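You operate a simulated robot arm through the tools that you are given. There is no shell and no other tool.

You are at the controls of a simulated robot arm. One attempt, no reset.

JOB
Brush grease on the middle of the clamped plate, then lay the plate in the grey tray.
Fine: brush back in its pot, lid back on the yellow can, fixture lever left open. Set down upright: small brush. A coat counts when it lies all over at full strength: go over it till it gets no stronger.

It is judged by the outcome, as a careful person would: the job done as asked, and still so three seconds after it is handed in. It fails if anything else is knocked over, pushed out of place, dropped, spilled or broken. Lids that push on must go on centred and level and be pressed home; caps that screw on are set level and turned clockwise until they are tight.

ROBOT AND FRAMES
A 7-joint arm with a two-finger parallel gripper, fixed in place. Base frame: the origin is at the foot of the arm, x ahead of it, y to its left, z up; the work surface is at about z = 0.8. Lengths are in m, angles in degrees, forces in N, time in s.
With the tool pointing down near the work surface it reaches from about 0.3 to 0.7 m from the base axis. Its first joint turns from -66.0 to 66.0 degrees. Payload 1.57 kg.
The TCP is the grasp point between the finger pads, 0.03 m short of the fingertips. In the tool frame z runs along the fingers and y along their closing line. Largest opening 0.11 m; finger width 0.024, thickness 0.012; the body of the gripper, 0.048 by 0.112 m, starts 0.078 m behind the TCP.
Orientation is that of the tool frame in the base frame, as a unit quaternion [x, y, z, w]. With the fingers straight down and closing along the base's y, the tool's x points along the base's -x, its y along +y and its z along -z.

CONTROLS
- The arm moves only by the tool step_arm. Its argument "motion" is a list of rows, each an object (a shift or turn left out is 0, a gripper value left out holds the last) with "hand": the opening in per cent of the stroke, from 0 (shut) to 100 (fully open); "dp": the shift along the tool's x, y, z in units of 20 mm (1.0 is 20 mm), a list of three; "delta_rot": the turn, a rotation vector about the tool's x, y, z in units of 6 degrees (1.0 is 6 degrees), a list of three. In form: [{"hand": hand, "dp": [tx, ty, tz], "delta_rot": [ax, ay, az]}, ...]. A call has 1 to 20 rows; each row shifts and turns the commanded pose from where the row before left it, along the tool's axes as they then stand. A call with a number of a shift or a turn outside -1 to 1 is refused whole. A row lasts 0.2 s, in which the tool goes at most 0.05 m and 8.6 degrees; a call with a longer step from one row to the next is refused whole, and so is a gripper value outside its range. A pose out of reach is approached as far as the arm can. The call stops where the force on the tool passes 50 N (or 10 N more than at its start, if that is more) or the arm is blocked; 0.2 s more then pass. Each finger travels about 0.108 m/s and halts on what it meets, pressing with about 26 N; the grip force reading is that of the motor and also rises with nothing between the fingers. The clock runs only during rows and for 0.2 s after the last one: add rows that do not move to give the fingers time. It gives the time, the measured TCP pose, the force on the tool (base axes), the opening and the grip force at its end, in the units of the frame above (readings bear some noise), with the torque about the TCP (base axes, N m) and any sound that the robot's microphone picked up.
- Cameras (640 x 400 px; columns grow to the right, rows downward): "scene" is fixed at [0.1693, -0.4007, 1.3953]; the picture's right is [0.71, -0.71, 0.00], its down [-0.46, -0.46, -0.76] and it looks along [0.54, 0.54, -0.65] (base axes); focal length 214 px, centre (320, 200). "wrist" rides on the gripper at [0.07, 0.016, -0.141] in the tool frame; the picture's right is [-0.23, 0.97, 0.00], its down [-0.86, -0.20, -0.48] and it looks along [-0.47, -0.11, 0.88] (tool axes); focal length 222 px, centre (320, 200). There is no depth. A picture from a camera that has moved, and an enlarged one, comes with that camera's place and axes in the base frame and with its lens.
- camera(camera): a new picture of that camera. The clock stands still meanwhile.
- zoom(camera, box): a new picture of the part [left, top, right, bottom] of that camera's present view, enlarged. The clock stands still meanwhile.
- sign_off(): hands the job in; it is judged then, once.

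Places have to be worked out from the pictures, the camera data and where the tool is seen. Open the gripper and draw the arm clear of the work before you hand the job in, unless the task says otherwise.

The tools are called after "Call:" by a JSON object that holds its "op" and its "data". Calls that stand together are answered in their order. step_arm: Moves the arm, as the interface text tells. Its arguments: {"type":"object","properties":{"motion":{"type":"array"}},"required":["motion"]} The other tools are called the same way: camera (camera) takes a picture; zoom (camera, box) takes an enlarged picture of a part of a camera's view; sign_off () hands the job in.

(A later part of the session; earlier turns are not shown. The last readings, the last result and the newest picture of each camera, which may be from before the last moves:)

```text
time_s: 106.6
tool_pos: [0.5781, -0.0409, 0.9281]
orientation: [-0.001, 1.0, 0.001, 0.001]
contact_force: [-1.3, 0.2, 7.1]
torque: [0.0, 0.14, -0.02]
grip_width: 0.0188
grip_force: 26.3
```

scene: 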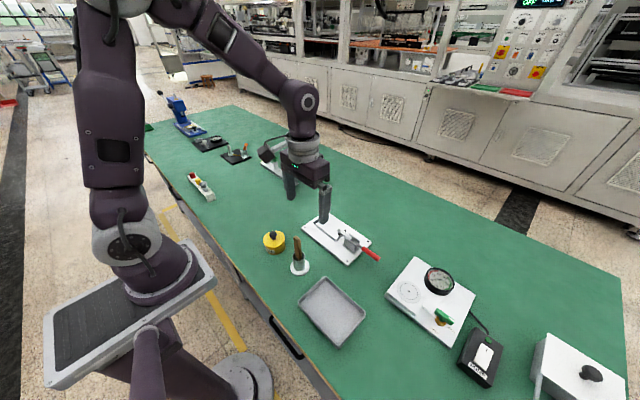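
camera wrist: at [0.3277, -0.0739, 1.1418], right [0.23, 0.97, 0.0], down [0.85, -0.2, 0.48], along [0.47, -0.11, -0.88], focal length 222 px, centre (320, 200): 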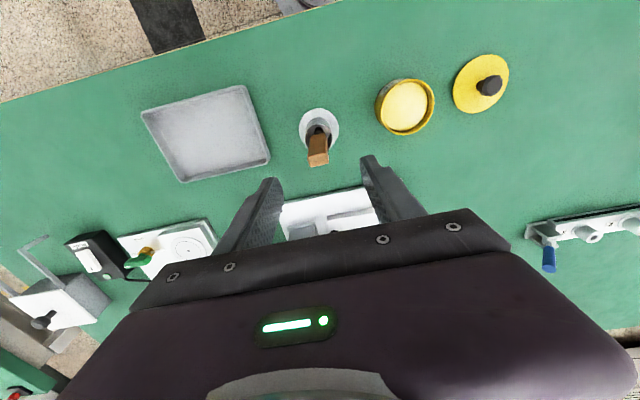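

Contact at 7 N again. I run the cross-hatch pass once more, with strokes along x and then along y.

Call:
{"op": "step_arm", "data": {"motion": [{"dp": [0.42, 0, 0]}, {"dp": [0.42, 0, 0]}, {"dp": [0.42, 0, 0]}, {"dp": [0.42, 0, 0]}, {"dp": [0, -0.38, 0.01]}, {"dp": [-0.42, 0, 0]}, {"dp": [-0.42, 0, 0]}, {"dp": [-0.42, 0, 0]}, {"dp": [-0.42, 0, 0]}, {"dp": [0, -0.38, 0.01]}, {"dp": [0.42, 0, 0]}, {"dp": [0.42, 0, 0]}, {"dp": [0.42, 0, 0]}, {"dp": [0.42, 0, 0]}]}}

Call:
{"op": "step_arm", "data": {"motion": [{"dp": [0, -0.38, 0.01]}, {"dp": [-0.42, 0, 0]}, {"dp": [-0.42, 0, 0]}, {"dp": [-0.42, 0, 0]}, {"dp": [-0.42, 0, 0]}, {"dp": [0, -0.38, 0.01]}, {"dp": [0.42, 0, 0]}, {"dp": [0.42, 0, 0]}, {"dp": [0.42, 0, 0]}, {"dp": [0.42, 0, 0]}, {"dp": [0, -0.38, 0.01]}, {"dp": [-0.42, 0, 0]}, {"dp": [-0.42, 0, 0]}, {"dp": [-0.42, 0, 0]}, {"dp": [-0.42, 0, 0]}]}}

Call:
{"op": "step_arm", "data": {"motion": [{"dp": [0, 0, 0.02]}, {"dp": [0, 0.4, 0]}, {"dp": [0, 0.4, 0]}, {"dp": [0, 0.4, 0]}, {"dp": [0, 0.4, 0]}, {"dp": [0, 0.4, 0]}, {"dp": [0.4, 0, 0]}, {"dp": [0, -0.4, 0]}, {"dp": [0, -0.4, 0]}, {"dp": [0, -0.4, 0]}, {"dp": [0, -0.4, 0]}, {"dp": [0, -0.4, 0]}, {"dp": [0.4, 0, 0]}, {"dp": [0, 0.4, 0]}, {"dp": [0, 0.4, 0]}, {"dp": [0, 0.4, 0]}, {"dp": [0, 0.4, 0]}, {"dp": [0, 0.4, 0]}]}}

Call:
{"op": "step_arm", "data": {"motion": [{"dp": [0.4, 0, 0]}, {"dp": [0, -0.4, 0]}, {"dp": [0, -0.4, 0]}, {"dp": [0, -0.4, 0]}, {"dp": [0, -0.4, 0]}, {"dp": [0, -0.4, 0]}, {"dp": [0.4, 0, 0]}, {"dp": [0, 0.4, 0]}, {"dp": [0, 0.4, 0]}, {"dp": [0, 0.4, 0]}, {"dp": [0, 0.4, 0]}, {"dp": [0, 0.4, 0]}, {}]}}

Call:
{"op": "step_arm", "data": {"motion": [{"dp": [0, 0, -0.8]}, {"dp": [0, 0, -0.8]}, {"dp": [-0.8, 0.7, -0.5]}, {"dp": [-0.7, 0.6, 0]}, {}]}}

Call:
{"op": "zoom", "data": {"camera": "scene", "box": [325, 217, 350, 237]}}

Call:
{"op": "zoom", "data": {"camera": "wrist", "box": [200, 60, 360, 180]}}

Call:
{"op": "zoom", "data": {"camera": "wrist", "box": [255, 100, 305, 140]}}

```text
time_s: 109.6
tool_pos: [0.5452, -0.057, 0.9269]
orientation: [0.0, 1.0, 0.0, 0.002]
contact_force: [7.4, 0.2, 20.3]
torque: [-0.04, -0.6, 0.02]
grip_width: 0.0188
grip_force: 25.7
```

```text
time_s: 112.8
tool_pos: [0.5804, -0.0801, 0.9266]
orientation: [0.0, 1.0, 0.0, 0.0]
contact_force: [0.7, 0.2, 0.2]
torque: [-0.03, 0.0, -0.03]
grip_width: 0.0191
grip_force: 25.6
```

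```text
time_s: 116.6
tool_pos: [0.5628, -0.0392, 0.9263]
orientation: [0.0, 1.0, 0.001, 0.0]
contact_force: [0.8, 0.2, -0.6]
torque: [0.02, 0.03, 0.01]
grip_width: 0.0191
grip_force: 26.2
```

```text
time_s: 119.4
tool_pos: [0.5464, -0.0394, 0.9259]
orientation: [0.0, 1.0, 0.0, 0.0]
contact_force: [0.8, -0.4, -0.3]
torque: [-0.02, 0.01, 0.02]
grip_width: 0.0193
grip_force: 25.8
```

```text
time_s: 120.6
tool_pos: [0.5776, -0.0142, 0.9684]
orientation: [0.0, 1.0, 0.0, 0.0]
contact_force: [-0.7, 0.6, -1.0]
torque: [-0.01, 0.0, -0.03]
grip_width: 0.0191
grip_force: 25.4
```

```text
16.00 times, centred on (338, 227) of scene
camera zoom: at [0.1693, -0.4007, 1.3953], right [0.71, -0.71, 0.0], down [-0.46, -0.46, -0.76], along [0.54, 0.54, -0.65], focal length 3432 px, centre (40, -232)
```

zoom: 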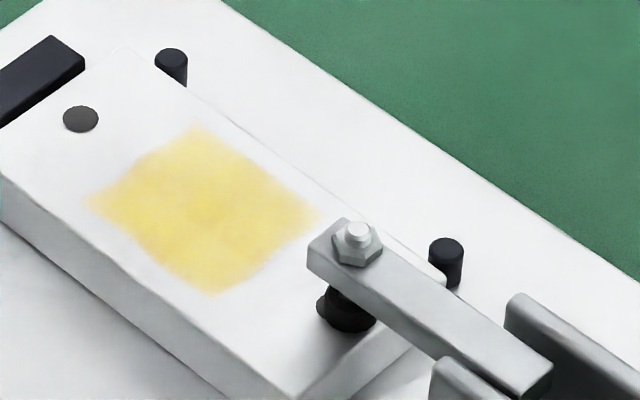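

```text
3.33 times, centred on (280, 120) of wrist
camera zoom: at [0.51, 0.0019, 1.1092], right [0.23, 0.97, 0.0], down [0.86, -0.2, 0.48], along [0.47, -0.11, -0.88], focal length 740 px, centre (453, 467)
```

zoom: 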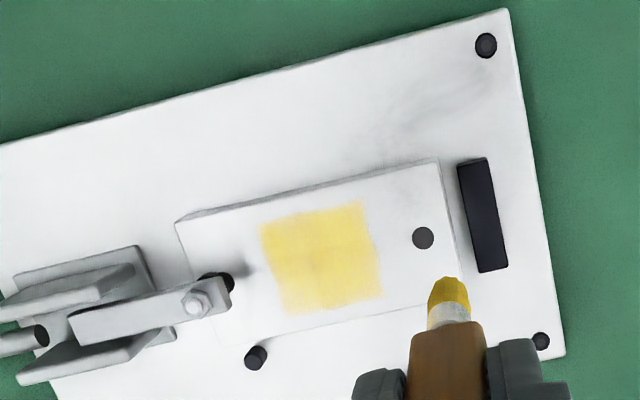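

```text
10.00 times, centred on (280, 120) of wrist
camera zoom: at [0.51, 0.0019, 1.1092], right [0.23, 0.97, 0.0], down [0.86, -0.2, 0.48], along [0.47, -0.11, -0.88], focal length 2221 px, centre (720, 1000)
```

zoom: 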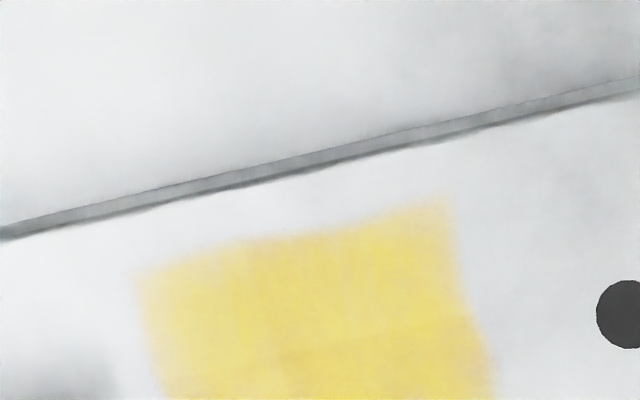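

The coat looks the same as before the re-dip: even, and no stronger. I now take the brush back above its pot.

Call:
{"op": "step_arm", "data": {"motion": [{"dp": [0, 0, -0.9]}, {"dp": [0, 0, -0.9]}, {"dp": [0, 0, -0.9]}, {"dp": [0, 0, -0.9]}, {"dp": [0.7, -0.29, 0]}, {"dp": [0.9, -0.37, 0]}, {"dp": [0.9, -0.37, 0]}, {"dp": [0.9, -0.37, 0]}, {"dp": [0.9, -0.37, 0]}, {"dp": [0.9, -0.37, 0]}, {"dp": [0.9, -0.37, 0]}, {"dp": [0.9, -0.37, 0]}, {"dp": [0.9, -0.37, 0]}, {"dp": [0.8, -0.34, 0]}, {"dp": [0.53, -0.23, 0]}, {}, {}]}}

Call:
{"op": "zoom", "data": {"camera": "wrist", "box": [240, 80, 400, 200]}}

Call:
{"op": "zoom", "data": {"camera": "scene", "box": [270, 190, 340, 280]}}

```text
time_s: 124.2
tool_pos: [0.3916, -0.0902, 1.0385]
orientation: [0.0, 1.0, 0.0, 0.0]
contact_force: [0.1, 0.1, -0.1]
torque: [-0.04, 0.0, 0.01]
grip_width: 0.019
grip_force: 25.9
```

```text
3.33 times, centred on (320, 140) of wrist
camera zoom: at [0.3251, -0.0749, 1.1808], right [0.23, 0.97, 0.0], down [0.86, -0.2, 0.48], along [0.47, -0.11, -0.88], focal length 740 px, centre (320, 400)
```

zoom: 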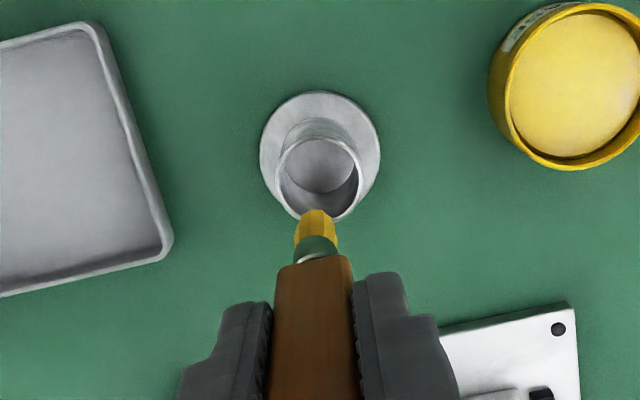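

```text
4.44 times, centred on (305, 235) of scene
camera zoom: at [0.1693, -0.4007, 1.3953], right [0.71, -0.71, 0.0], down [-0.46, -0.46, -0.76], along [0.54, 0.54, -0.65], focal length 953 px, centre (387, 44)
```

zoom: 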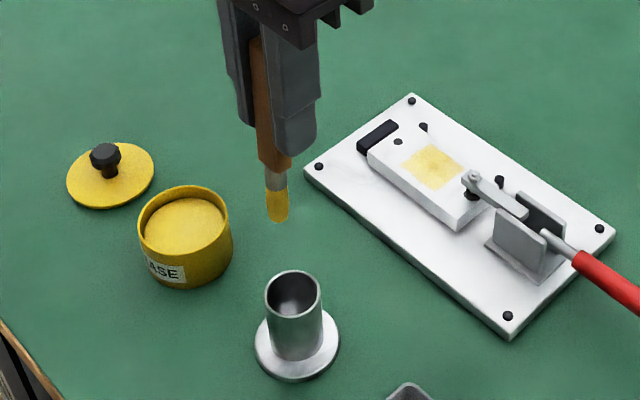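

Lined up the same as at pick-up. I lower the bristles into the mouth of the pot and check.

Call:
{"op": "step_arm", "data": {"motion": [{"dp": [0, 0, 0.9]}, {"dp": [0, 0, 0.9]}, {"dp": [0, 0, 0.9]}, {"dp": [0, 0, 0.9]}, {}]}}

Call:
{"op": "zoom", "data": {"camera": "wrist", "box": [260, 90, 380, 170]}}

Call:
{"op": "zoom", "data": {"camera": "scene", "box": [280, 220, 330, 280]}}

```text
time_s: 125.4
tool_pos: [0.392, -0.0904, 0.9677]
orientation: [-0.001, 1.0, 0.0, 0.0]
contact_force: [-0.6, -0.3, -0.3]
torque: [0.01, 0.01, 0.0]
grip_width: 0.0193
grip_force: 25.9
```

```text
5.00 times, centred on (320, 130) of wrist
camera zoom: at [0.3247, -0.0747, 1.1089], right [0.23, 0.97, 0.0], down [0.86, -0.2, 0.48], along [0.47, -0.11, -0.88], focal length 1111 px, centre (320, 550)
```

zoom: 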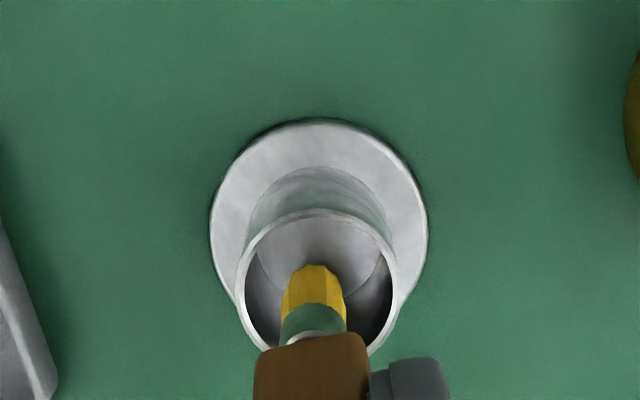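

```text
6.67 times, centred on (305, 250) of scene
camera zoom: at [0.1693, -0.4007, 1.3953], right [0.71, -0.71, 0.0], down [-0.46, -0.46, -0.76], along [0.54, 0.54, -0.65], focal length 1430 px, centre (420, -133)
```

zoom: 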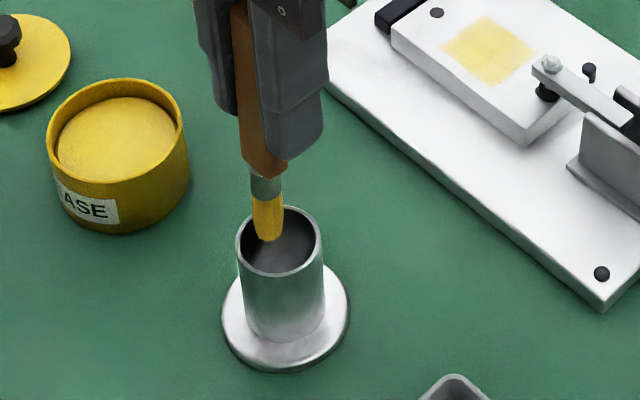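

The tip sits about 3 mm toward −x from the rim's centre (a slight tilt), so I shift +2.5 mm in x and go down in stages.

Call:
{"op": "step_arm", "data": {"motion": [{"dp": [-0.12, 0, 0]}, {"dp": [0, 0, 0.5]}, {"dp": [0, 0, 0.5]}, {"dp": [0, 0, 0.5]}, {}]}}

Call:
{"op": "step_arm", "data": {"motion": [{"dp": [0, 0, 0.4]}, {"dp": [0, 0, 0.4]}, {}]}}

Call:
{"op": "zoom", "data": {"camera": "scene", "box": [280, 220, 330, 280]}}

Call:
{"op": "zoom", "data": {"camera": "wrist", "box": [260, 90, 380, 170]}}

```text
time_s: 126.6
tool_pos: [0.3948, -0.0897, 0.9387]
orientation: [0.0, 1.0, 0.0, -0.001]
contact_force: [1.3, -0.4, 0.0]
torque: [0.03, -0.03, 0.0]
grip_width: 0.0187
grip_force: 26.2
```

```text
time_s: 127.4
tool_pos: [0.3941, -0.0895, 0.9221]
orientation: [0.0, 1.0, 0.0, -0.001]
contact_force: [0.3, 0.8, 1.1]
torque: [0.03, 0.02, 0.0]
grip_width: 0.0191
grip_force: 25.8
```

```text
6.67 times, centred on (305, 250) of scene
camera zoom: at [0.1693, -0.4007, 1.3953], right [0.71, -0.71, 0.0], down [-0.46, -0.46, -0.76], along [0.54, 0.54, -0.65], focal length 1430 px, centre (420, -133)
```

zoom: 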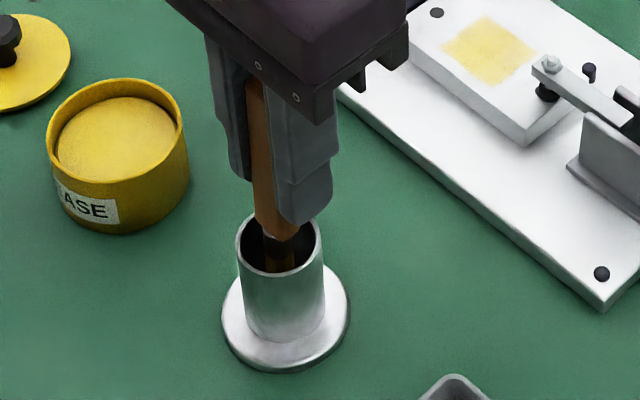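

```text
5.00 times, centred on (320, 130) of wrist
camera zoom: at [0.3277, -0.0746, 1.0631], right [0.23, 0.97, 0.0], down [0.85, -0.2, 0.48], along [0.47, -0.11, -0.88], focal length 1111 px, centre (320, 550)
```

zoom: 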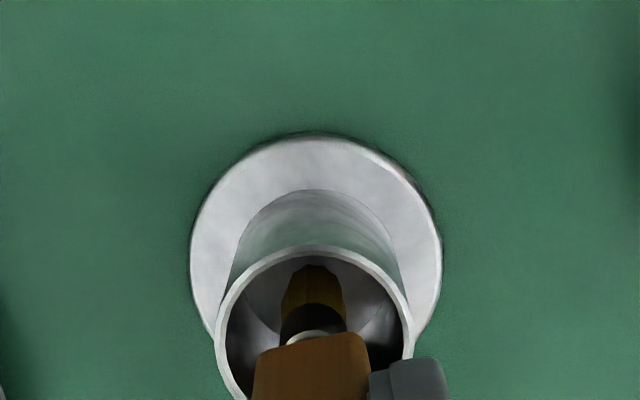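

The brush goes in cleanly. I continue down until the bristles rest on the pot's floor.

Call:
{"op": "step_arm", "data": {"motion": [{"dp": [0, 0, 0.25]}, {"dp": [0, 0, 0.25]}, {}]}}

Call:
{"op": "step_arm", "data": {"motion": [{"dp": [0, 0, 0.1]}, {}]}}

Call:
{"op": "step_arm", "data": {"motion": [{"dp": [0, 0, 0.1]}, {}]}}

```text
time_s: 128.2
tool_pos: [0.3953, -0.0894, 0.9127]
orientation: [0.0, 1.0, 0.0, 0.0]
contact_force: [-0.7, -0.3, -0.9]
torque: [-0.01, -0.01, 0.04]
grip_width: 0.0189
grip_force: 26.2
```

```text
time_s: 128.8
tool_pos: [0.395, -0.0894, 0.9101]
orientation: [0.0, 1.0, 0.0, 0.0]
contact_force: [0.5, 0.3, -0.7]
torque: [0.0, -0.02, 0.01]
grip_width: 0.0189
grip_force: 26.1
```

```text
time_s: 129.4
tool_pos: [0.3949, -0.0897, 0.9084]
orientation: [0.0, 1.0, 0.0, -0.001]
contact_force: [-0.2, -0.3, -0.5]
torque: [-0.01, 0.0, 0.0]
grip_width: 0.0189
grip_force: 26.3
```

Call:
{"op": "step_arm", "data": {"motion": [{"dp": [0, 0, 0.08]}, {}]}}

Call:
{"op": "step_arm", "data": {"motion": [{"dp": [0, 0, 0.08]}, {}]}}

Call:
{"op": "zoom", "data": {"camera": "scene", "box": [280, 220, 330, 280]}}

```text
time_s: 130.0
tool_pos: [0.3946, -0.0896, 0.906]
orientation: [0.0, 1.0, 0.001, -0.001]
contact_force: [0.5, -0.5, -0.6]
torque: [0.01, -0.02, -0.03]
grip_width: 0.0192
grip_force: 25.6
```

```text
time_s: 130.6
tool_pos: [0.3945, -0.0903, 0.9045]
orientation: [0.0, 1.0, 0.0, 0.0]
contact_force: [-0.9, 0.5, 21.6]
torque: [0.06, 0.16, -0.01]
grip_width: 0.0192
grip_force: 26.1
```

```text
6.67 times, centred on (305, 250) of scene
camera zoom: at [0.169, -0.4006, 1.3954], right [0.71, -0.71, 0.0], down [-0.46, -0.46, -0.76], along [0.54, 0.54, -0.65], focal length 1430 px, centre (420, -133)
```

zoom: 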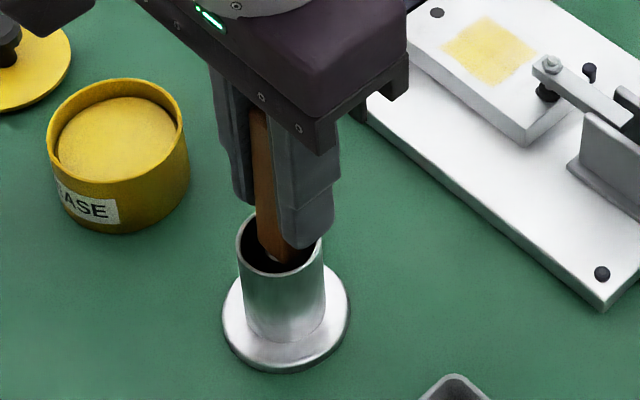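

The brush stands on the pot floor. I ease off the pressure, open the fingers and rise straight up.

Call:
{"op": "step_arm", "data": {"motion": [{"dp": [0, 0, -0.03]}, {"hand": 25}, {"hand": 50}, {}, {}, {"dp": [0, 0, -0.5]}, {"dp": [0, 0, -0.8]}, {"dp": [0, 0, -1]}, {"dp": [0, 0, -1]}, {"dp": [0, 0, -1]}, {}]}}

Call:
{"op": "zoom", "data": {"camera": "scene", "box": [270, 200, 340, 280]}}

Call:
{"op": "camera", "data": {"camera": "wrist"}}

```text
time_s: 133.0
tool_pos: [0.3946, -0.0895, 0.9921]
orientation: [-0.001, 1.0, 0.0, 0.001]
contact_force: [-0.6, 0.3, 0.2]
torque: [0.02, 0.02, 0.0]
grip_width: 0.055
grip_force: 0.0
```

```text
5.00 times, centred on (305, 240) of scene
camera zoom: at [0.1693, -0.4007, 1.3953], right [0.71, -0.71, 0.0], down [-0.46, -0.46, -0.76], along [0.54, 0.54, -0.65], focal length 1072 px, centre (395, 0)
```

zoom: 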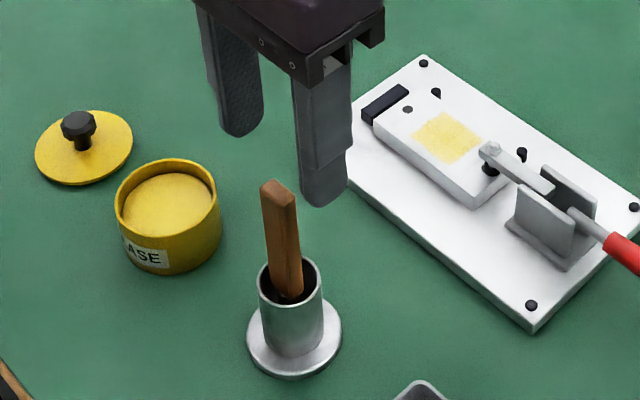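

```text
taken
camera wrist: at [0.3275, -0.0745, 1.1327], right [0.23, 0.97, 0.0], down [0.86, -0.2, 0.48], along [0.47, -0.11, -0.88], focal length 222 px, centre (320, 200)
```

wrist: 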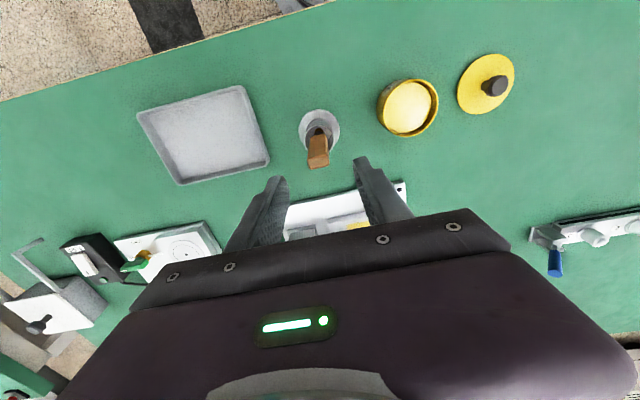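

The brush is back in its pot. Next the lid: I go above it at (0.384, 0.139).

Call:
{"op": "step_arm", "data": {"motion": [{"dp": [0.04, 0.95, 0], "hand": 60}, {"dp": [0.045, 0.95, 0]}, {"dp": [0.045, 0.95, 0]}, {"dp": [0.045, 0.95, 0]}, {"dp": [0.045, 0.95, 0]}, {"dp": [0.045, 0.95, 0]}, {"dp": [0.045, 0.95, 0]}, {"dp": [0.045, 0.95, 0]}, {"dp": [0.045, 0.95, 0]}, {"dp": [0.045, 0.95, 0]}, {"dp": [0.045, 0.95, 0]}, {"dp": [0.045, 0.95, 0]}, {"dp": [0, 0, 1]}, {"dp": [0, 0, 1]}, {"dp": [0, 0, 1]}, {"dp": [0, 0, 1]}, {}]}}

Call:
{"op": "zoom", "data": {"camera": "wrist", "box": [200, 40, 440, 190]}}

```text
time_s: 136.6
tool_pos: [0.3837, 0.136, 0.9102]
orientation: [0.0, 1.0, 0.0, 0.0]
contact_force: [0.4, 0.4, 0.0]
torque: [0.01, 0.01, 0.0]
grip_width: 0.0657
grip_force: 0.2
```

```text
2.67 times, centred on (320, 115) of wrist
camera zoom: at [0.3158, 0.1525, 1.0521], right [0.23, 0.97, 0.0], down [0.86, -0.2, 0.48], along [0.47, -0.11, -0.88], focal length 592 px, centre (320, 427)
```

zoom: 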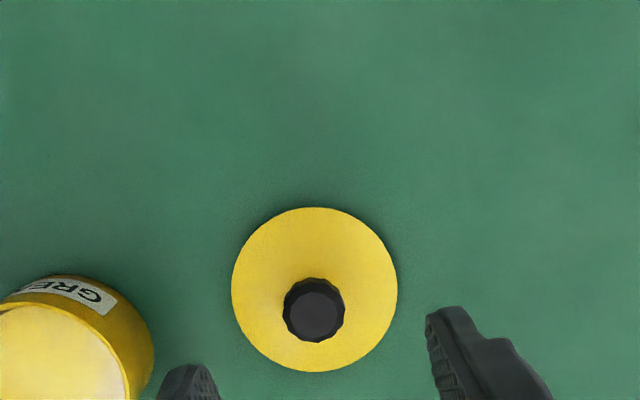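

The knob is at about (0.384, 0.134). I shift −3 mm in y, descend to z≈0.839 and grip.

Call:
{"op": "step_arm", "data": {"motion": [{"dp": [0, -0.15, 0.9]}, {"dp": [0, 0, 0.9]}, {"dp": [0, 0, 0.9]}, {"dp": [0, 0, 0.85]}, {}, {"hand": 0}, {}, {}, {}]}}

Call:
{"op": "zoom", "data": {"camera": "wrist", "box": [220, 90, 420, 215]}}

```text
time_s: 138.6
tool_pos: [0.3833, 0.1336, 0.8391]
orientation: [0.0, 1.0, 0.0, 0.001]
contact_force: [0.6, -0.1, 0.1]
torque: [-0.01, 0.0, -0.01]
grip_width: 0.0223
grip_force: 26.0
```

```text
3.20 times, centred on (320, 152) of wrist
camera zoom: at [0.3162, 0.1499, 0.9816], right [0.23, 0.97, 0.0], down [0.86, -0.2, 0.48], along [0.47, -0.11, -0.88], focal length 711 px, centre (320, 352)
```

zoom: 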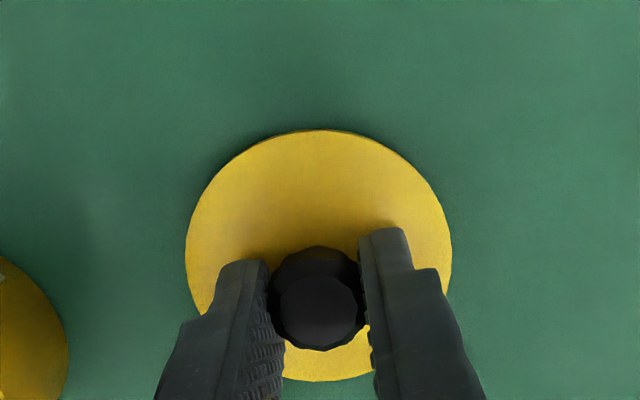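

The lid is held the same way as when I took it off. I lift it and carry it back over the can, then check alignment.

Call:
{"op": "step_arm", "data": {"motion": [{"dp": [0, 0, -0.5]}, {"dp": [0, 0, -0.8]}, {"dp": [0, 0, -0.9]}, {"dp": [0, 0, -0.9]}, {"dp": [-0.01, -0.7, 0]}, {"dp": [-0.01, -0.9, 0]}, {"dp": [-0.01, -0.95, 0]}, {"dp": [-0.01, -0.95, 0]}, {"dp": [-0.01, -0.9, 0]}, {"dp": [0, -0.65, 0]}, {"dp": [0, -0.3, 0]}, {}, {}]}}

Call:
{"op": "zoom", "data": {"camera": "wrist", "box": [220, 70, 420, 215]}}

Call:
{"op": "zoom", "data": {"camera": "scene", "box": [250, 200, 310, 270]}}

```text
time_s: 141.4
tool_pos: [0.3841, 0.0283, 0.9023]
orientation: [0.001, 1.0, 0.0, 0.0]
contact_force: [-0.1, -0.7, 0.2]
torque: [0.03, 0.01, 0.0]
grip_width: 0.0226
grip_force: 25.9
```

```text
2.76 times, centred on (320, 142) of wrist
camera zoom: at [0.3175, 0.0432, 1.0436], right [0.23, 0.97, 0.0], down [0.86, -0.2, 0.48], along [0.47, -0.11, -0.88], focal length 613 px, centre (320, 359)
```

zoom: 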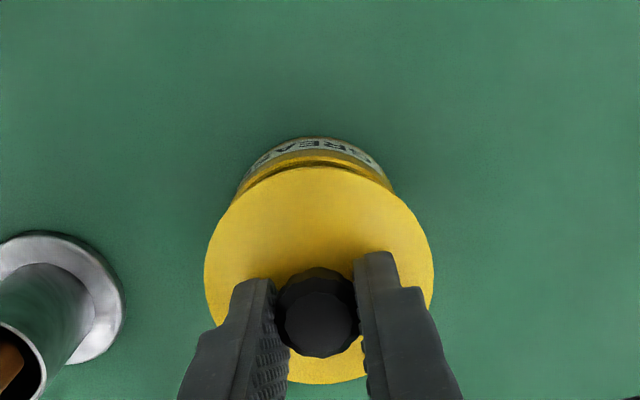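

```text
5.71 times, centred on (280, 235) of scene
camera zoom: at [0.1693, -0.4007, 1.3953], right [0.71, -0.71, 0.0], down [-0.46, -0.46, -0.76], along [0.54, 0.54, -0.65], focal length 1226 px, centre (549, 0)
```

zoom: 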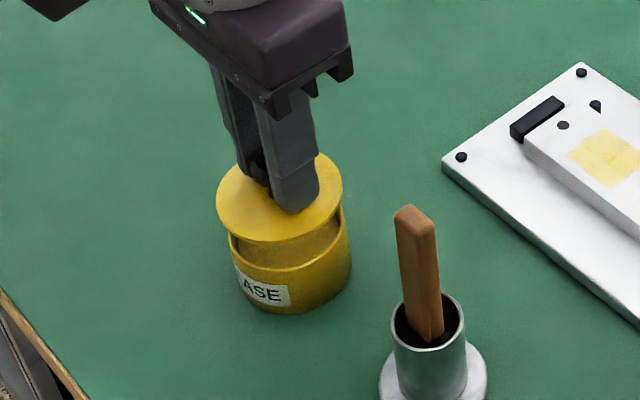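

Only about 1.3 mm off in y from where it came off. I correct that and lower toward the rim, checking level and force.

Call:
{"op": "step_arm", "data": {"motion": [{"dp": [-0.02, -0.065, 0.3]}, {"dp": [0, 0, 0.4]}, {"dp": [0, 0, 0.2]}, {}]}}

Call:
{"op": "zoom", "data": {"camera": "scene", "box": [255, 210, 305, 265]}}

Call:
{"op": "zoom", "data": {"camera": "wrist", "box": [220, 90, 420, 215]}}

```text
time_s: 142.4
tool_pos: [0.3874, 0.0261, 0.8835]
orientation: [0.0, 1.0, 0.001, 0.0]
contact_force: [0.6, -0.9, -0.9]
torque: [-0.02, 0.0, 0.02]
grip_width: 0.0222
grip_force: 26.3
```

```text
7.27 times, centred on (280, 238) of scene
camera zoom: at [0.1693, -0.4007, 1.3953], right [0.71, -0.71, 0.0], down [-0.46, -0.46, -0.76], along [0.54, 0.54, -0.65], focal length 1560 px, centre (611, -73)
```

zoom: 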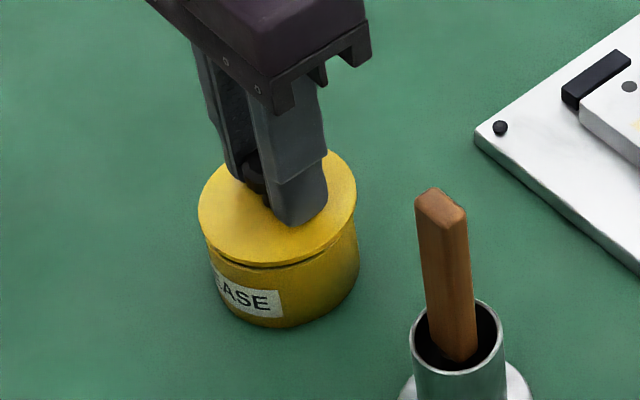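

```text
3.20 times, centred on (320, 152) of wrist
camera zoom: at [0.3183, 0.0417, 1.0252], right [0.23, 0.97, 0.0], down [0.86, -0.2, 0.48], along [0.47, -0.11, -0.88], focal length 711 px, centre (320, 352)
```

zoom: 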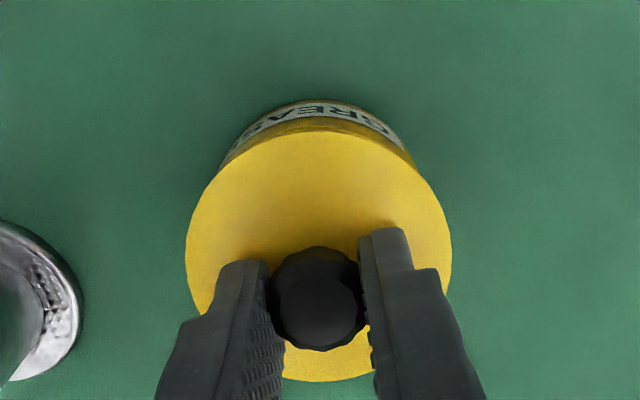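

The lid looks level and centred about 6 mm above its seat. I lower in small steps and press.

Call:
{"op": "step_arm", "data": {"motion": [{"dp": [0, 0, 0.15]}, {}]}}

Call:
{"op": "step_arm", "data": {"motion": [{"dp": [0, 0, 0.1]}, {}]}}

Call:
{"op": "step_arm", "data": {"motion": [{"dp": [0, 0, 0.05]}, {}]}}

Call:
{"op": "zoom", "data": {"camera": "scene", "box": [255, 210, 305, 265]}}

```text
time_s: 143.0
tool_pos: [0.3862, 0.0257, 0.8813]
orientation: [0.0, 1.0, -0.001, 0.0]
contact_force: [0.1, -0.2, -0.3]
torque: [0.01, -0.01, -0.01]
grip_width: 0.0225
grip_force: 25.8
```

```text
time_s: 143.6
tool_pos: [0.386, 0.0272, 0.8796]
orientation: [0.0, 1.0, 0.0, 0.001]
contact_force: [-0.7, 0.3, -0.1]
torque: [-0.01, 0.01, 0.0]
grip_width: 0.0223
grip_force: 26.2
```

```text
time_s: 144.2
tool_pos: [0.3854, 0.0272, 0.8791]
orientation: [-0.001, 1.0, -0.001, 0.0]
contact_force: [-0.7, 0.2, -0.7]
torque: [0.01, 0.02, 0.01]
grip_width: 0.0225
grip_force: 26.0
```

```text
7.27 times, centred on (280, 238) of scene
camera zoom: at [0.1693, -0.4007, 1.3953], right [0.71, -0.71, 0.0], down [-0.46, -0.46, -0.76], along [0.54, 0.54, -0.65], focal length 1560 px, centre (611, -73)
```

zoom: 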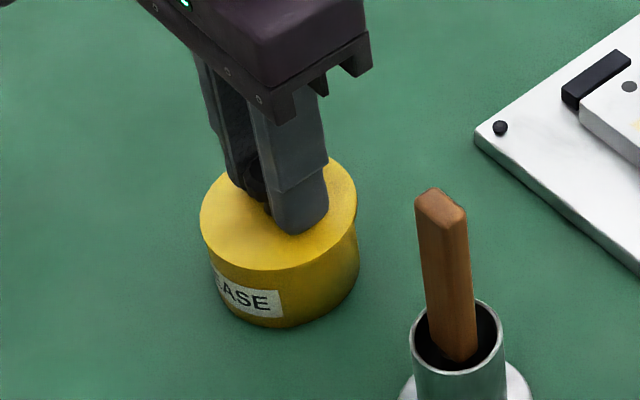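

Almost seated, but the reading suggests about 1 mm too far in +x. I nudge back 1 mm and continue down to seat it.

Call:
{"op": "step_arm", "data": {"motion": [{"dp": [0.05, 0, 0.03]}, {}]}}

Call:
{"op": "step_arm", "data": {"motion": [{"dp": [0, 0, 0.05]}, {}]}}

Call:
{"op": "zoom", "data": {"camera": "scene", "box": [260, 220, 300, 260]}}

Call:
{"op": "zoom", "data": {"camera": "wrist", "box": [220, 90, 420, 215]}}

```text
time_s: 144.8
tool_pos: [0.3843, 0.0264, 0.8781]
orientation: [0.0, 1.0, 0.0, 0.0]
contact_force: [-3.7, 1.8, 30.0]
torque: [0.04, 0.13, 0.07]
grip_width: 0.0224
grip_force: 26.2
heard: snap
```

```text
time_s: 145.4
tool_pos: [0.384, 0.0267, 0.8771]
orientation: [0.0, 1.0, 0.0, 0.0]
contact_force: [-2.5, 3.3, 28.0]
torque: [0.04, 0.07, 0.05]
grip_width: 0.0223
grip_force: 25.8
```

```text
10.00 times, centred on (280, 240) of scene
camera zoom: at [0.1689, -0.4006, 1.3954], right [0.71, -0.71, 0.0], down [-0.46, -0.46, -0.76], along [0.54, 0.54, -0.65], focal length 2145 px, centre (720, -200)
```

zoom: 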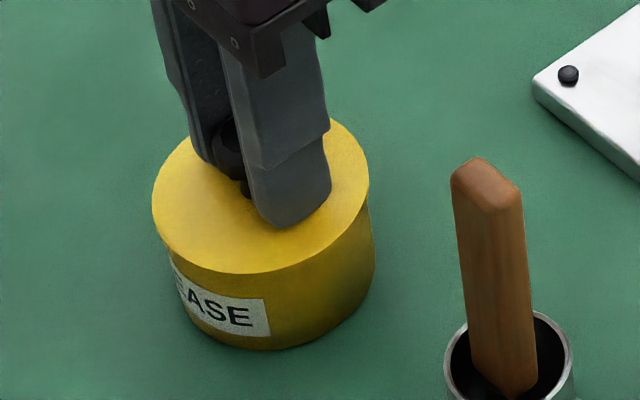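

```text
3.20 times, centred on (320, 152) of wrist
camera zoom: at [0.317, 0.042, 1.018], right [0.23, 0.97, 0.0], down [0.85, -0.2, 0.48], along [0.47, -0.11, -0.88], focal length 711 px, centre (320, 352)
```

zoom: 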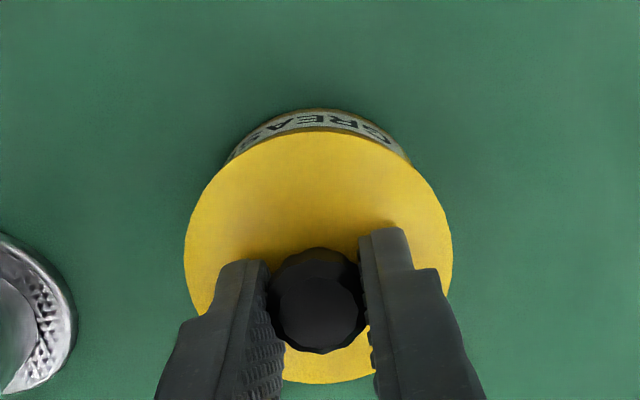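

A snap was heard under 30 N and the lid sits flush at z=0.877, the same as originally. I open the fingers without pulling, and rise.

Call:
{"op": "step_arm", "data": {"motion": [{"hand": 30}, {"hand": 60}, {}, {}, {"dp": [0, 0, -0.5]}, {"dp": [0, 0, -0.8]}, {"dp": [0, 0, -1]}, {"dp": [0, 0, -1]}, {"dp": [0, 0, -1]}, {"dp": [0, 0, -1]}, {}]}}

Call:
{"op": "zoom", "data": {"camera": "scene", "box": [255, 210, 325, 280]}}

Call:
{"op": "zoom", "data": {"camera": "wrist", "box": [200, 40, 440, 190]}}

```text
time_s: 147.8
tool_pos: [0.3843, 0.0263, 0.9836]
orientation: [0.0, 1.0, 0.0, 0.0]
contact_force: [-0.2, 0.3, 0.0]
torque: [0.03, 0.0, 0.01]
grip_width: 0.066
grip_force: 0.1
```

```text
5.71 times, centred on (290, 245) of scene
camera zoom: at [0.1693, -0.4007, 1.3953], right [0.71, -0.71, 0.0], down [-0.46, -0.46, -0.76], along [0.54, 0.54, -0.65], focal length 1226 px, centre (491, -57)
```

zoom: 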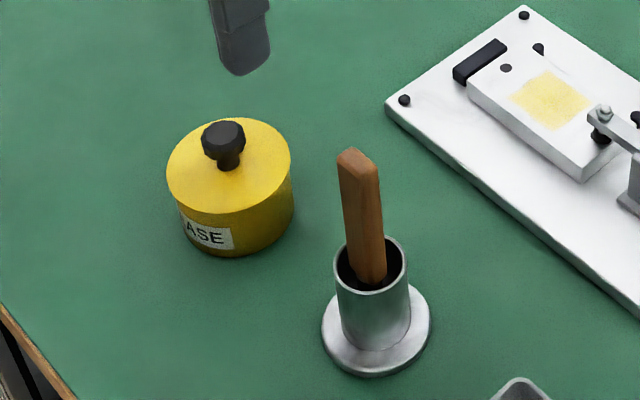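

```text
2.67 times, centred on (320, 115) of wrist
camera zoom: at [0.3172, 0.0421, 1.1239], right [0.23, 0.97, 0.0], down [0.85, -0.2, 0.48], along [0.47, -0.11, -0.88], focal length 592 px, centre (320, 427)
```

zoom: 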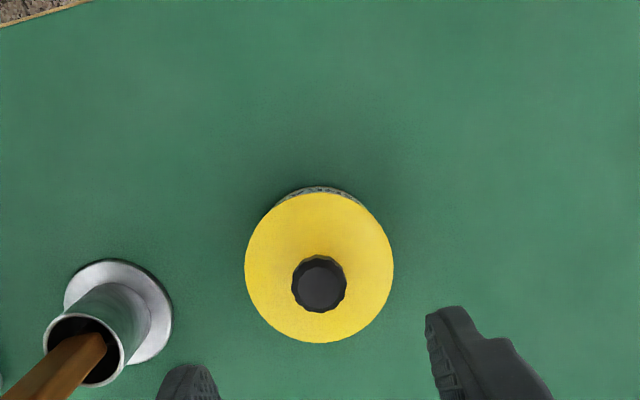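

The lid, brush and pot all look right. Now I inspect the clamp lever closely.

Call:
{"op": "zoom", "data": {"camera": "scene", "box": [345, 225, 385, 265]}}

Call:
{"op": "zoom", "data": {"camera": "scene", "box": [335, 220, 375, 250]}}

```text
10.00 times, centred on (365, 245) of scene
camera zoom: at [0.1693, -0.4007, 1.3953], right [0.71, -0.71, 0.0], down [-0.46, -0.46, -0.76], along [0.54, 0.54, -0.65], focal length 2145 px, centre (-130, -250)
```

zoom: 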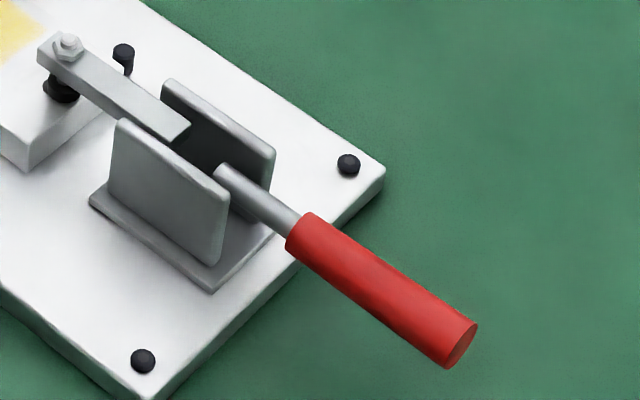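

```text
13.33 times, centred on (355, 235) of scene
camera zoom: at [0.1693, -0.4007, 1.3953], right [0.71, -0.71, 0.0], down [-0.46, -0.46, -0.76], along [0.54, 0.54, -0.65], focal length 2860 px, centre (-147, -267)
```

zoom: 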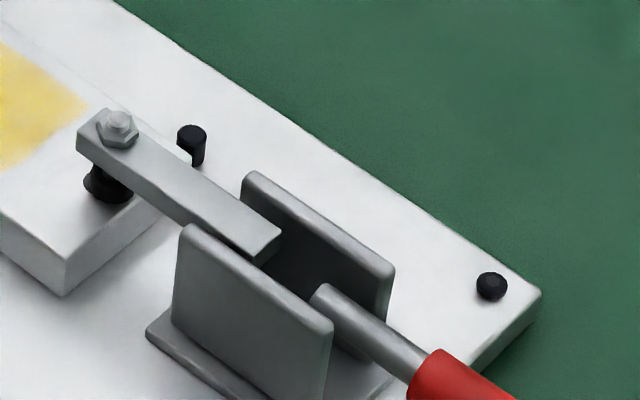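

The clamp arm and handle are a linked toggle. The handle runs along −y at x≈0.565, z≈0.84, from y≈−0.20 to −0.26. I rise and turn the tool 90° so the fingers close along x.

Call:
{"op": "step_arm", "data": {"motion": [{"dp": [0, 0, -0.8]}, {"dp": [0, 0, -0.8]}, {"dp": [0, 0, -0.8]}, {"delta_rot": [0, 0, 1]}, {"delta_rot": [0, 0, 1]}, {"delta_rot": [0, 0, 1]}, {"delta_rot": [0, 0, 1]}, {"delta_rot": [0, 0, 1]}, {"delta_rot": [0, 0, 1]}, {"delta_rot": [0, 0, 1]}, {"delta_rot": [0, 0, 1]}, {"delta_rot": [0, 0, 1]}, {"delta_rot": [0, 0, 1]}, {"delta_rot": [0, 0, 1]}, {"delta_rot": [0, 0, 1]}, {"delta_rot": [0, 0, 1]}, {"delta_rot": [0, 0, 1]}, {"delta_rot": [0, 0, 1]}, {}]}}

Call:
{"op": "camera", "data": {"camera": "wrist"}}

Call:
{"op": "camera", "data": {"camera": "scene"}}

```text
time_s: 151.8
tool_pos: [0.3844, 0.0266, 1.0314]
orientation: [0.708, 0.706, 0.0, -0.001]
contact_force: [-0.3, 0.5, 0.1]
torque: [0.02, 0.0, 0.0]
grip_width: 0.066
grip_force: 0.1
```

```text
taken
camera wrist: at [0.4031, 0.0956, 1.1719], right [0.97, -0.23, 0.0], down [-0.2, -0.85, 0.48], along [-0.11, -0.47, -0.88], focal length 222 px, centre (320, 200)
```

wrist: 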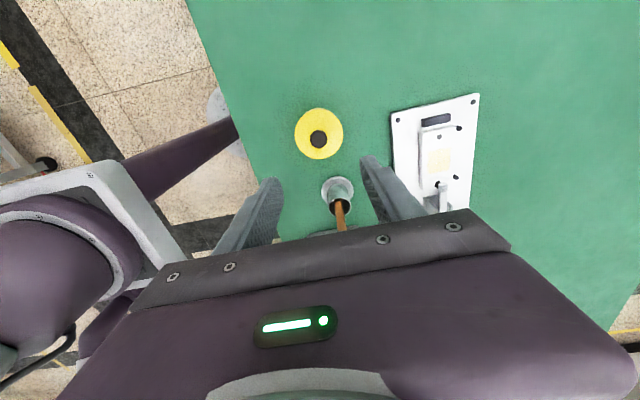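

```text
taken
```

scene: 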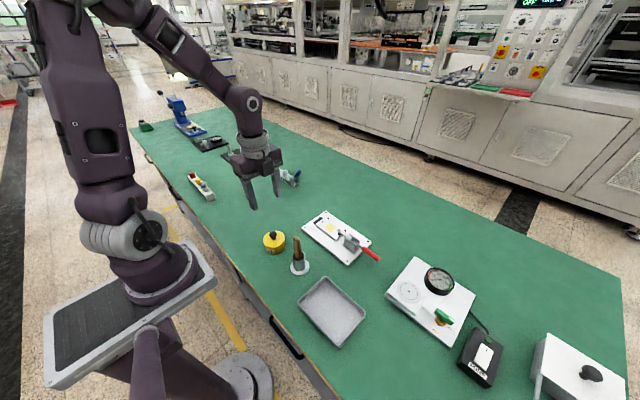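

The tool is turned. I move above the handle at about (0.565, −0.228).

Call:
{"op": "step_arm", "data": {"motion": [{"dp": [-0.7, 0.5, 0]}, {"dp": [-0.92, 0.655, 0]}, {"dp": [-0.92, 0.655, 0]}, {"dp": [-0.92, 0.655, 0]}, {"dp": [-0.92, 0.655, 0]}, {"dp": [-0.92, 0.655, 0]}, {"dp": [-0.92, 0.655, 0]}, {"dp": [-0.92, 0.655, 0]}, {"dp": [-0.92, 0.655, 0]}, {"dp": [-0.92, 0.655, 0]}, {"dp": [-0.92, 0.655, 0]}, {"dp": [-0.92, 0.655, 0]}, {"dp": [-0.92, 0.655, 0]}, {"dp": [-0.92, 0.65, 0]}, {"dp": [-0.5, 0.35, 0]}, {}, {}]}}

Call:
{"op": "camera", "data": {"camera": "wrist"}}

Call:
{"op": "zoom", "data": {"camera": "scene", "box": [320, 180, 420, 280]}}

```text
time_s: 155.4
tool_pos: [0.5718, -0.2377, 1.0301]
orientation: [0.707, 0.707, 0.0, 0.0]
contact_force: [-0.8, -0.9, 1.0]
torque: [0.0, 0.02, -0.01]
grip_width: 0.0659
grip_force: 0.0
```

```text
taken
camera wrist: at [0.5903, -0.1684, 1.1717], right [0.97, -0.23, 0.0], down [-0.2, -0.86, 0.48], along [-0.11, -0.47, -0.88], focal length 222 px, centre (320, 200)
```

wrist: 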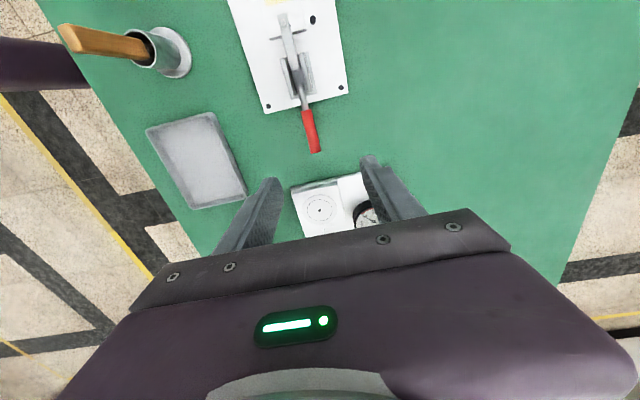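

```text
4.00 times, centred on (370, 230) of scene
camera zoom: at [0.1693, -0.4007, 1.3953], right [0.71, -0.71, 0.0], down [-0.46, -0.46, -0.76], along [0.54, 0.54, -0.65], focal length 858 px, centre (120, 80)
```

zoom: 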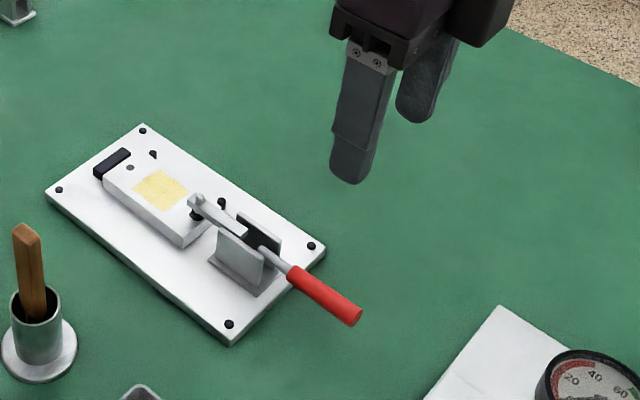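

Call:
{"op": "zoom", "data": {"camera": "wrist", "box": [250, 60, 370, 160]}}

```text
4.00 times, centred on (310, 110) of wrist
camera zoom: at [0.5903, -0.1684, 1.1717], right [0.97, -0.23, 0.0], down [-0.2, -0.86, 0.48], along [-0.11, -0.47, -0.88], focal length 888 px, centre (360, 560)
```

zoom: 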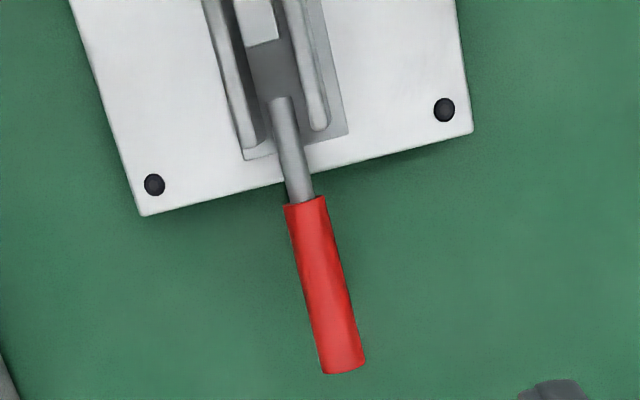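

The handle lies at x≈0.562, y −0.203 to −0.264. I correct x by −9.5 mm and come down over it.

Call:
{"op": "step_arm", "data": {"motion": [{"dp": [0, -0.48, 0]}, {"dp": [0, 0, 1]}, {"dp": [0, 0, 1]}, {"dp": [0, 0, 1]}, {"dp": [0, 0, 1]}, {"dp": [0, 0, 1]}, {"dp": [0, 0, 1]}, {}]}}

Call:
{"op": "zoom", "data": {"camera": "wrist", "box": [220, 60, 420, 200]}}

Call:
{"op": "zoom", "data": {"camera": "scene", "box": [330, 200, 410, 280]}}

```text
time_s: 157.2
tool_pos: [0.5611, -0.2364, 0.9107]
orientation: [0.707, 0.707, 0.0, 0.0]
contact_force: [0.1, -0.7, 0.5]
torque: [-0.07, 0.0, -0.01]
grip_width: 0.066
grip_force: 0.1
```

```text
2.86 times, centred on (320, 130) of wrist
camera zoom: at [0.5797, -0.167, 1.0519], right [0.97, -0.23, 0.0], down [-0.2, -0.86, 0.48], along [-0.11, -0.47, -0.88], focal length 635 px, centre (320, 400)
```

zoom: 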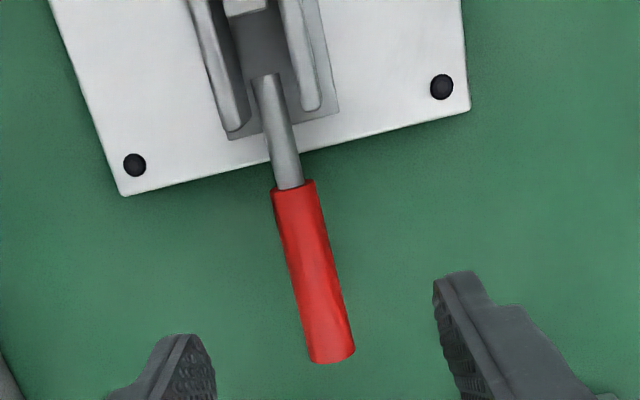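

```text
5.00 times, centred on (370, 240) of scene
camera zoom: at [0.1693, -0.4007, 1.3953], right [0.71, -0.71, 0.0], down [-0.46, -0.46, -0.76], along [0.54, 0.54, -0.65], focal length 1072 px, centre (70, 0)
```

zoom: 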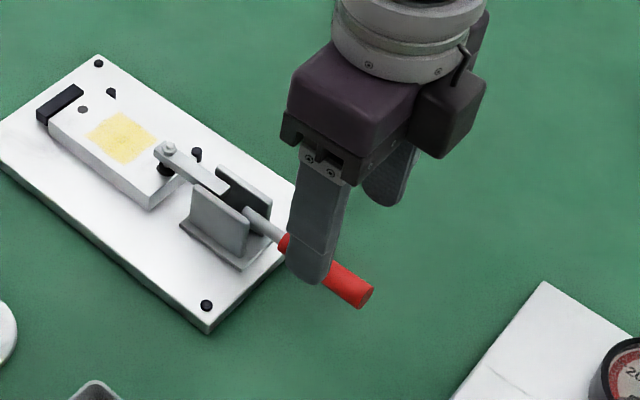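

The handle is at z≈0.84 and centred between the fingers. I descend to TCP z≈0.846 and grip it.

Call:
{"op": "step_arm", "data": {"motion": [{"dp": [0, 0, 0.9]}, {"dp": [0, 0, 0.9]}, {"dp": [0, 0, 0.9]}, {"dp": [0, 0, 0.5]}, {}, {"hand": 0}, {}, {}, {}]}}

Call:
{"op": "zoom", "data": {"camera": "wrist", "box": [220, 60, 420, 200]}}

Call:
{"op": "zoom", "data": {"camera": "scene", "box": [330, 200, 410, 280]}}

```text
time_s: 159.2
tool_pos: [0.5606, -0.2367, 0.8474]
orientation: [0.707, 0.707, -0.002, -0.001]
contact_force: [-19.2, 1.3, 1.8]
torque: [0.01, 0.1, 0.04]
grip_width: 0.0156
grip_force: 31.6
```

```text
2.86 times, centred on (320, 130) of wrist
camera zoom: at [0.5792, -0.1677, 0.9879], right [0.97, -0.23, 0.0], down [-0.2, -0.86, 0.48], along [-0.11, -0.47, -0.88], focal length 635 px, centre (320, 400)
```

zoom: 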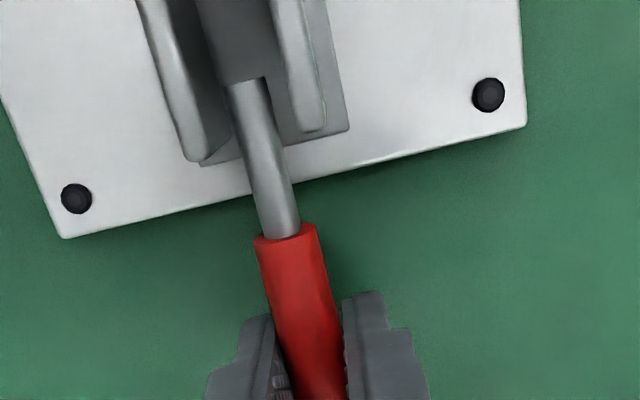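

```text
5.00 times, centred on (370, 240) of scene
camera zoom: at [0.1688, -0.4006, 1.3954], right [0.71, -0.71, 0.0], down [-0.46, -0.46, -0.76], along [0.54, 0.54, -0.65], focal length 1072 px, centre (70, 0)
```

zoom: 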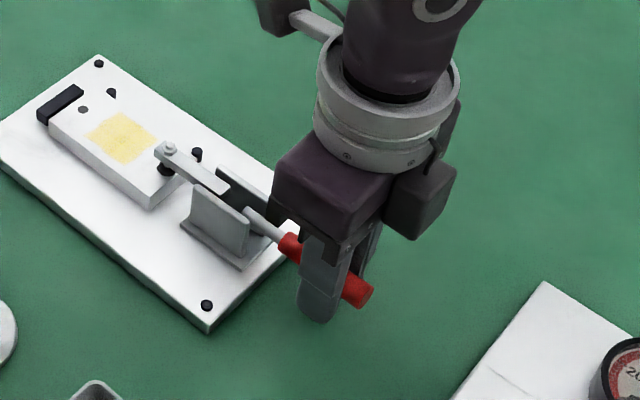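

A 19 N side load shows the grip is slightly off-centre in x. I relax it by moving about 1 mm toward −x.

Call:
{"op": "step_arm", "data": {"motion": [{"dp": [0, -0.05, 0]}, {}]}}

```text
time_s: 159.8
tool_pos: [0.5604, -0.2367, 0.8457]
orientation: [0.707, 0.707, 0.0, -0.001]
contact_force: [-16.9, 1.5, -4.6]
torque: [-0.22, 0.07, 0.0]
grip_width: 0.0161
grip_force: 31.6
```

Call:
{"op": "step_arm", "data": {"motion": [{"dp": [0, -0.1, 0]}, {}]}}

Call:
{"op": "step_arm", "data": {"motion": [{"dp": [0, -0.1, 0]}, {}]}}

```text
time_s: 160.4
tool_pos: [0.5588, -0.2367, 0.8473]
orientation: [0.707, 0.707, 0.0, 0.001]
contact_force: [-0.1, 0.2, -12.2]
torque: [-0.78, -0.03, -0.05]
grip_width: 0.0155
grip_force: 31.5
```

```text
time_s: 161.0
tool_pos: [0.5601, -0.2365, 0.847]
orientation: [0.707, 0.708, 0.002, 0.003]
contact_force: [22.3, -1.2, -11.0]
torque: [-0.72, -0.1, -0.05]
grip_width: 0.0159
grip_force: 31.6
```

The load reversed, so the centre is one step back. I return there and begin lifting the handle in small arc steps.

Call:
{"op": "step_arm", "data": {"motion": [{"dp": [0, 0.1, 0]}, {"dp": [0.01, 0, -0.25]}, {"dp": [0.03, 0, -0.25]}, {}]}}

Call:
{"op": "zoom", "data": {"camera": "scene", "box": [330, 200, 410, 280]}}

```text
time_s: 162.0
tool_pos: [0.5598, -0.237, 0.8561]
orientation: [0.707, 0.707, -0.001, -0.001]
contact_force: [19.9, -1.8, -11.8]
torque: [-0.79, -0.14, -0.01]
grip_width: 0.0156
grip_force: 31.4
```

```text
5.00 times, centred on (370, 240) of scene
camera zoom: at [0.17, -0.4008, 1.3952], right [0.71, -0.71, 0.0], down [-0.46, -0.46, -0.76], along [0.54, 0.54, -0.65], focal length 1072 px, centre (70, 0)
```

zoom: 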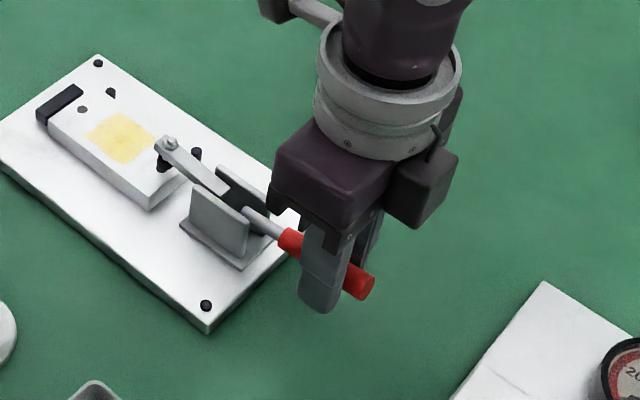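

The arm rises together with the handle, so lifting opens the clamp. I continue along the arc about the bracket and relieve the side load.

Call:
{"op": "step_arm", "data": {"motion": [{"dp": [0.08, 0.05, -0.395]}, {"dp": [0.115, 0, -0.385]}, {"dp": [0.13, 0, -0.31]}, {"dp": [0.155, 0, -0.3]}, {}]}}

Call:
{"op": "zoom", "data": {"camera": "scene", "box": [330, 200, 410, 280]}}

Call:
{"op": "zoom", "data": {"camera": "wrist", "box": [220, 60, 420, 200]}}

```text
time_s: 163.2
tool_pos: [0.5599, -0.2276, 0.8848]
orientation: [0.707, 0.708, -0.001, 0.0]
contact_force: [3.4, -10.9, -8.6]
torque: [-0.94, -0.02, 0.0]
grip_width: 0.0156
grip_force: 31.5
```

```text
5.00 times, centred on (370, 240) of scene
camera zoom: at [0.1696, -0.4009, 1.3952], right [0.71, -0.71, 0.0], down [-0.46, -0.46, -0.76], along [0.54, 0.54, -0.65], focal length 1072 px, centre (70, 0)
```

zoom: 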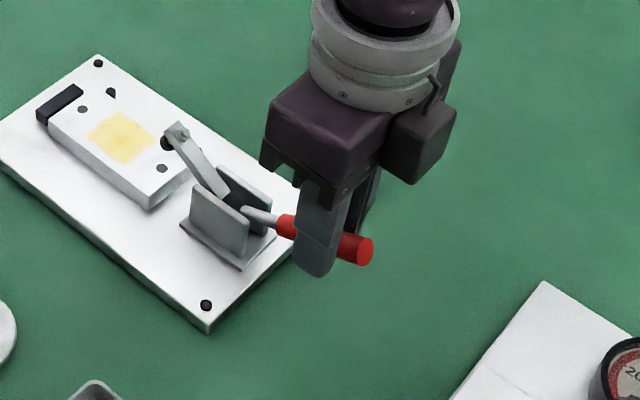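

```text
2.86 times, centred on (320, 130) of wrist
camera zoom: at [0.5789, -0.1584, 1.0257], right [0.97, -0.23, 0.0], down [-0.2, -0.85, 0.48], along [-0.11, -0.47, -0.88], focal length 635 px, centre (320, 400)
```

zoom: 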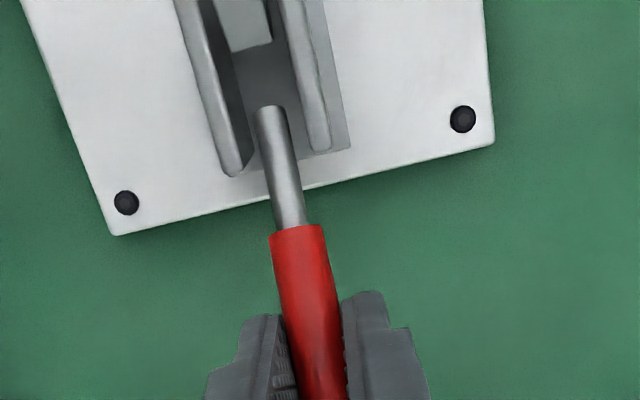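

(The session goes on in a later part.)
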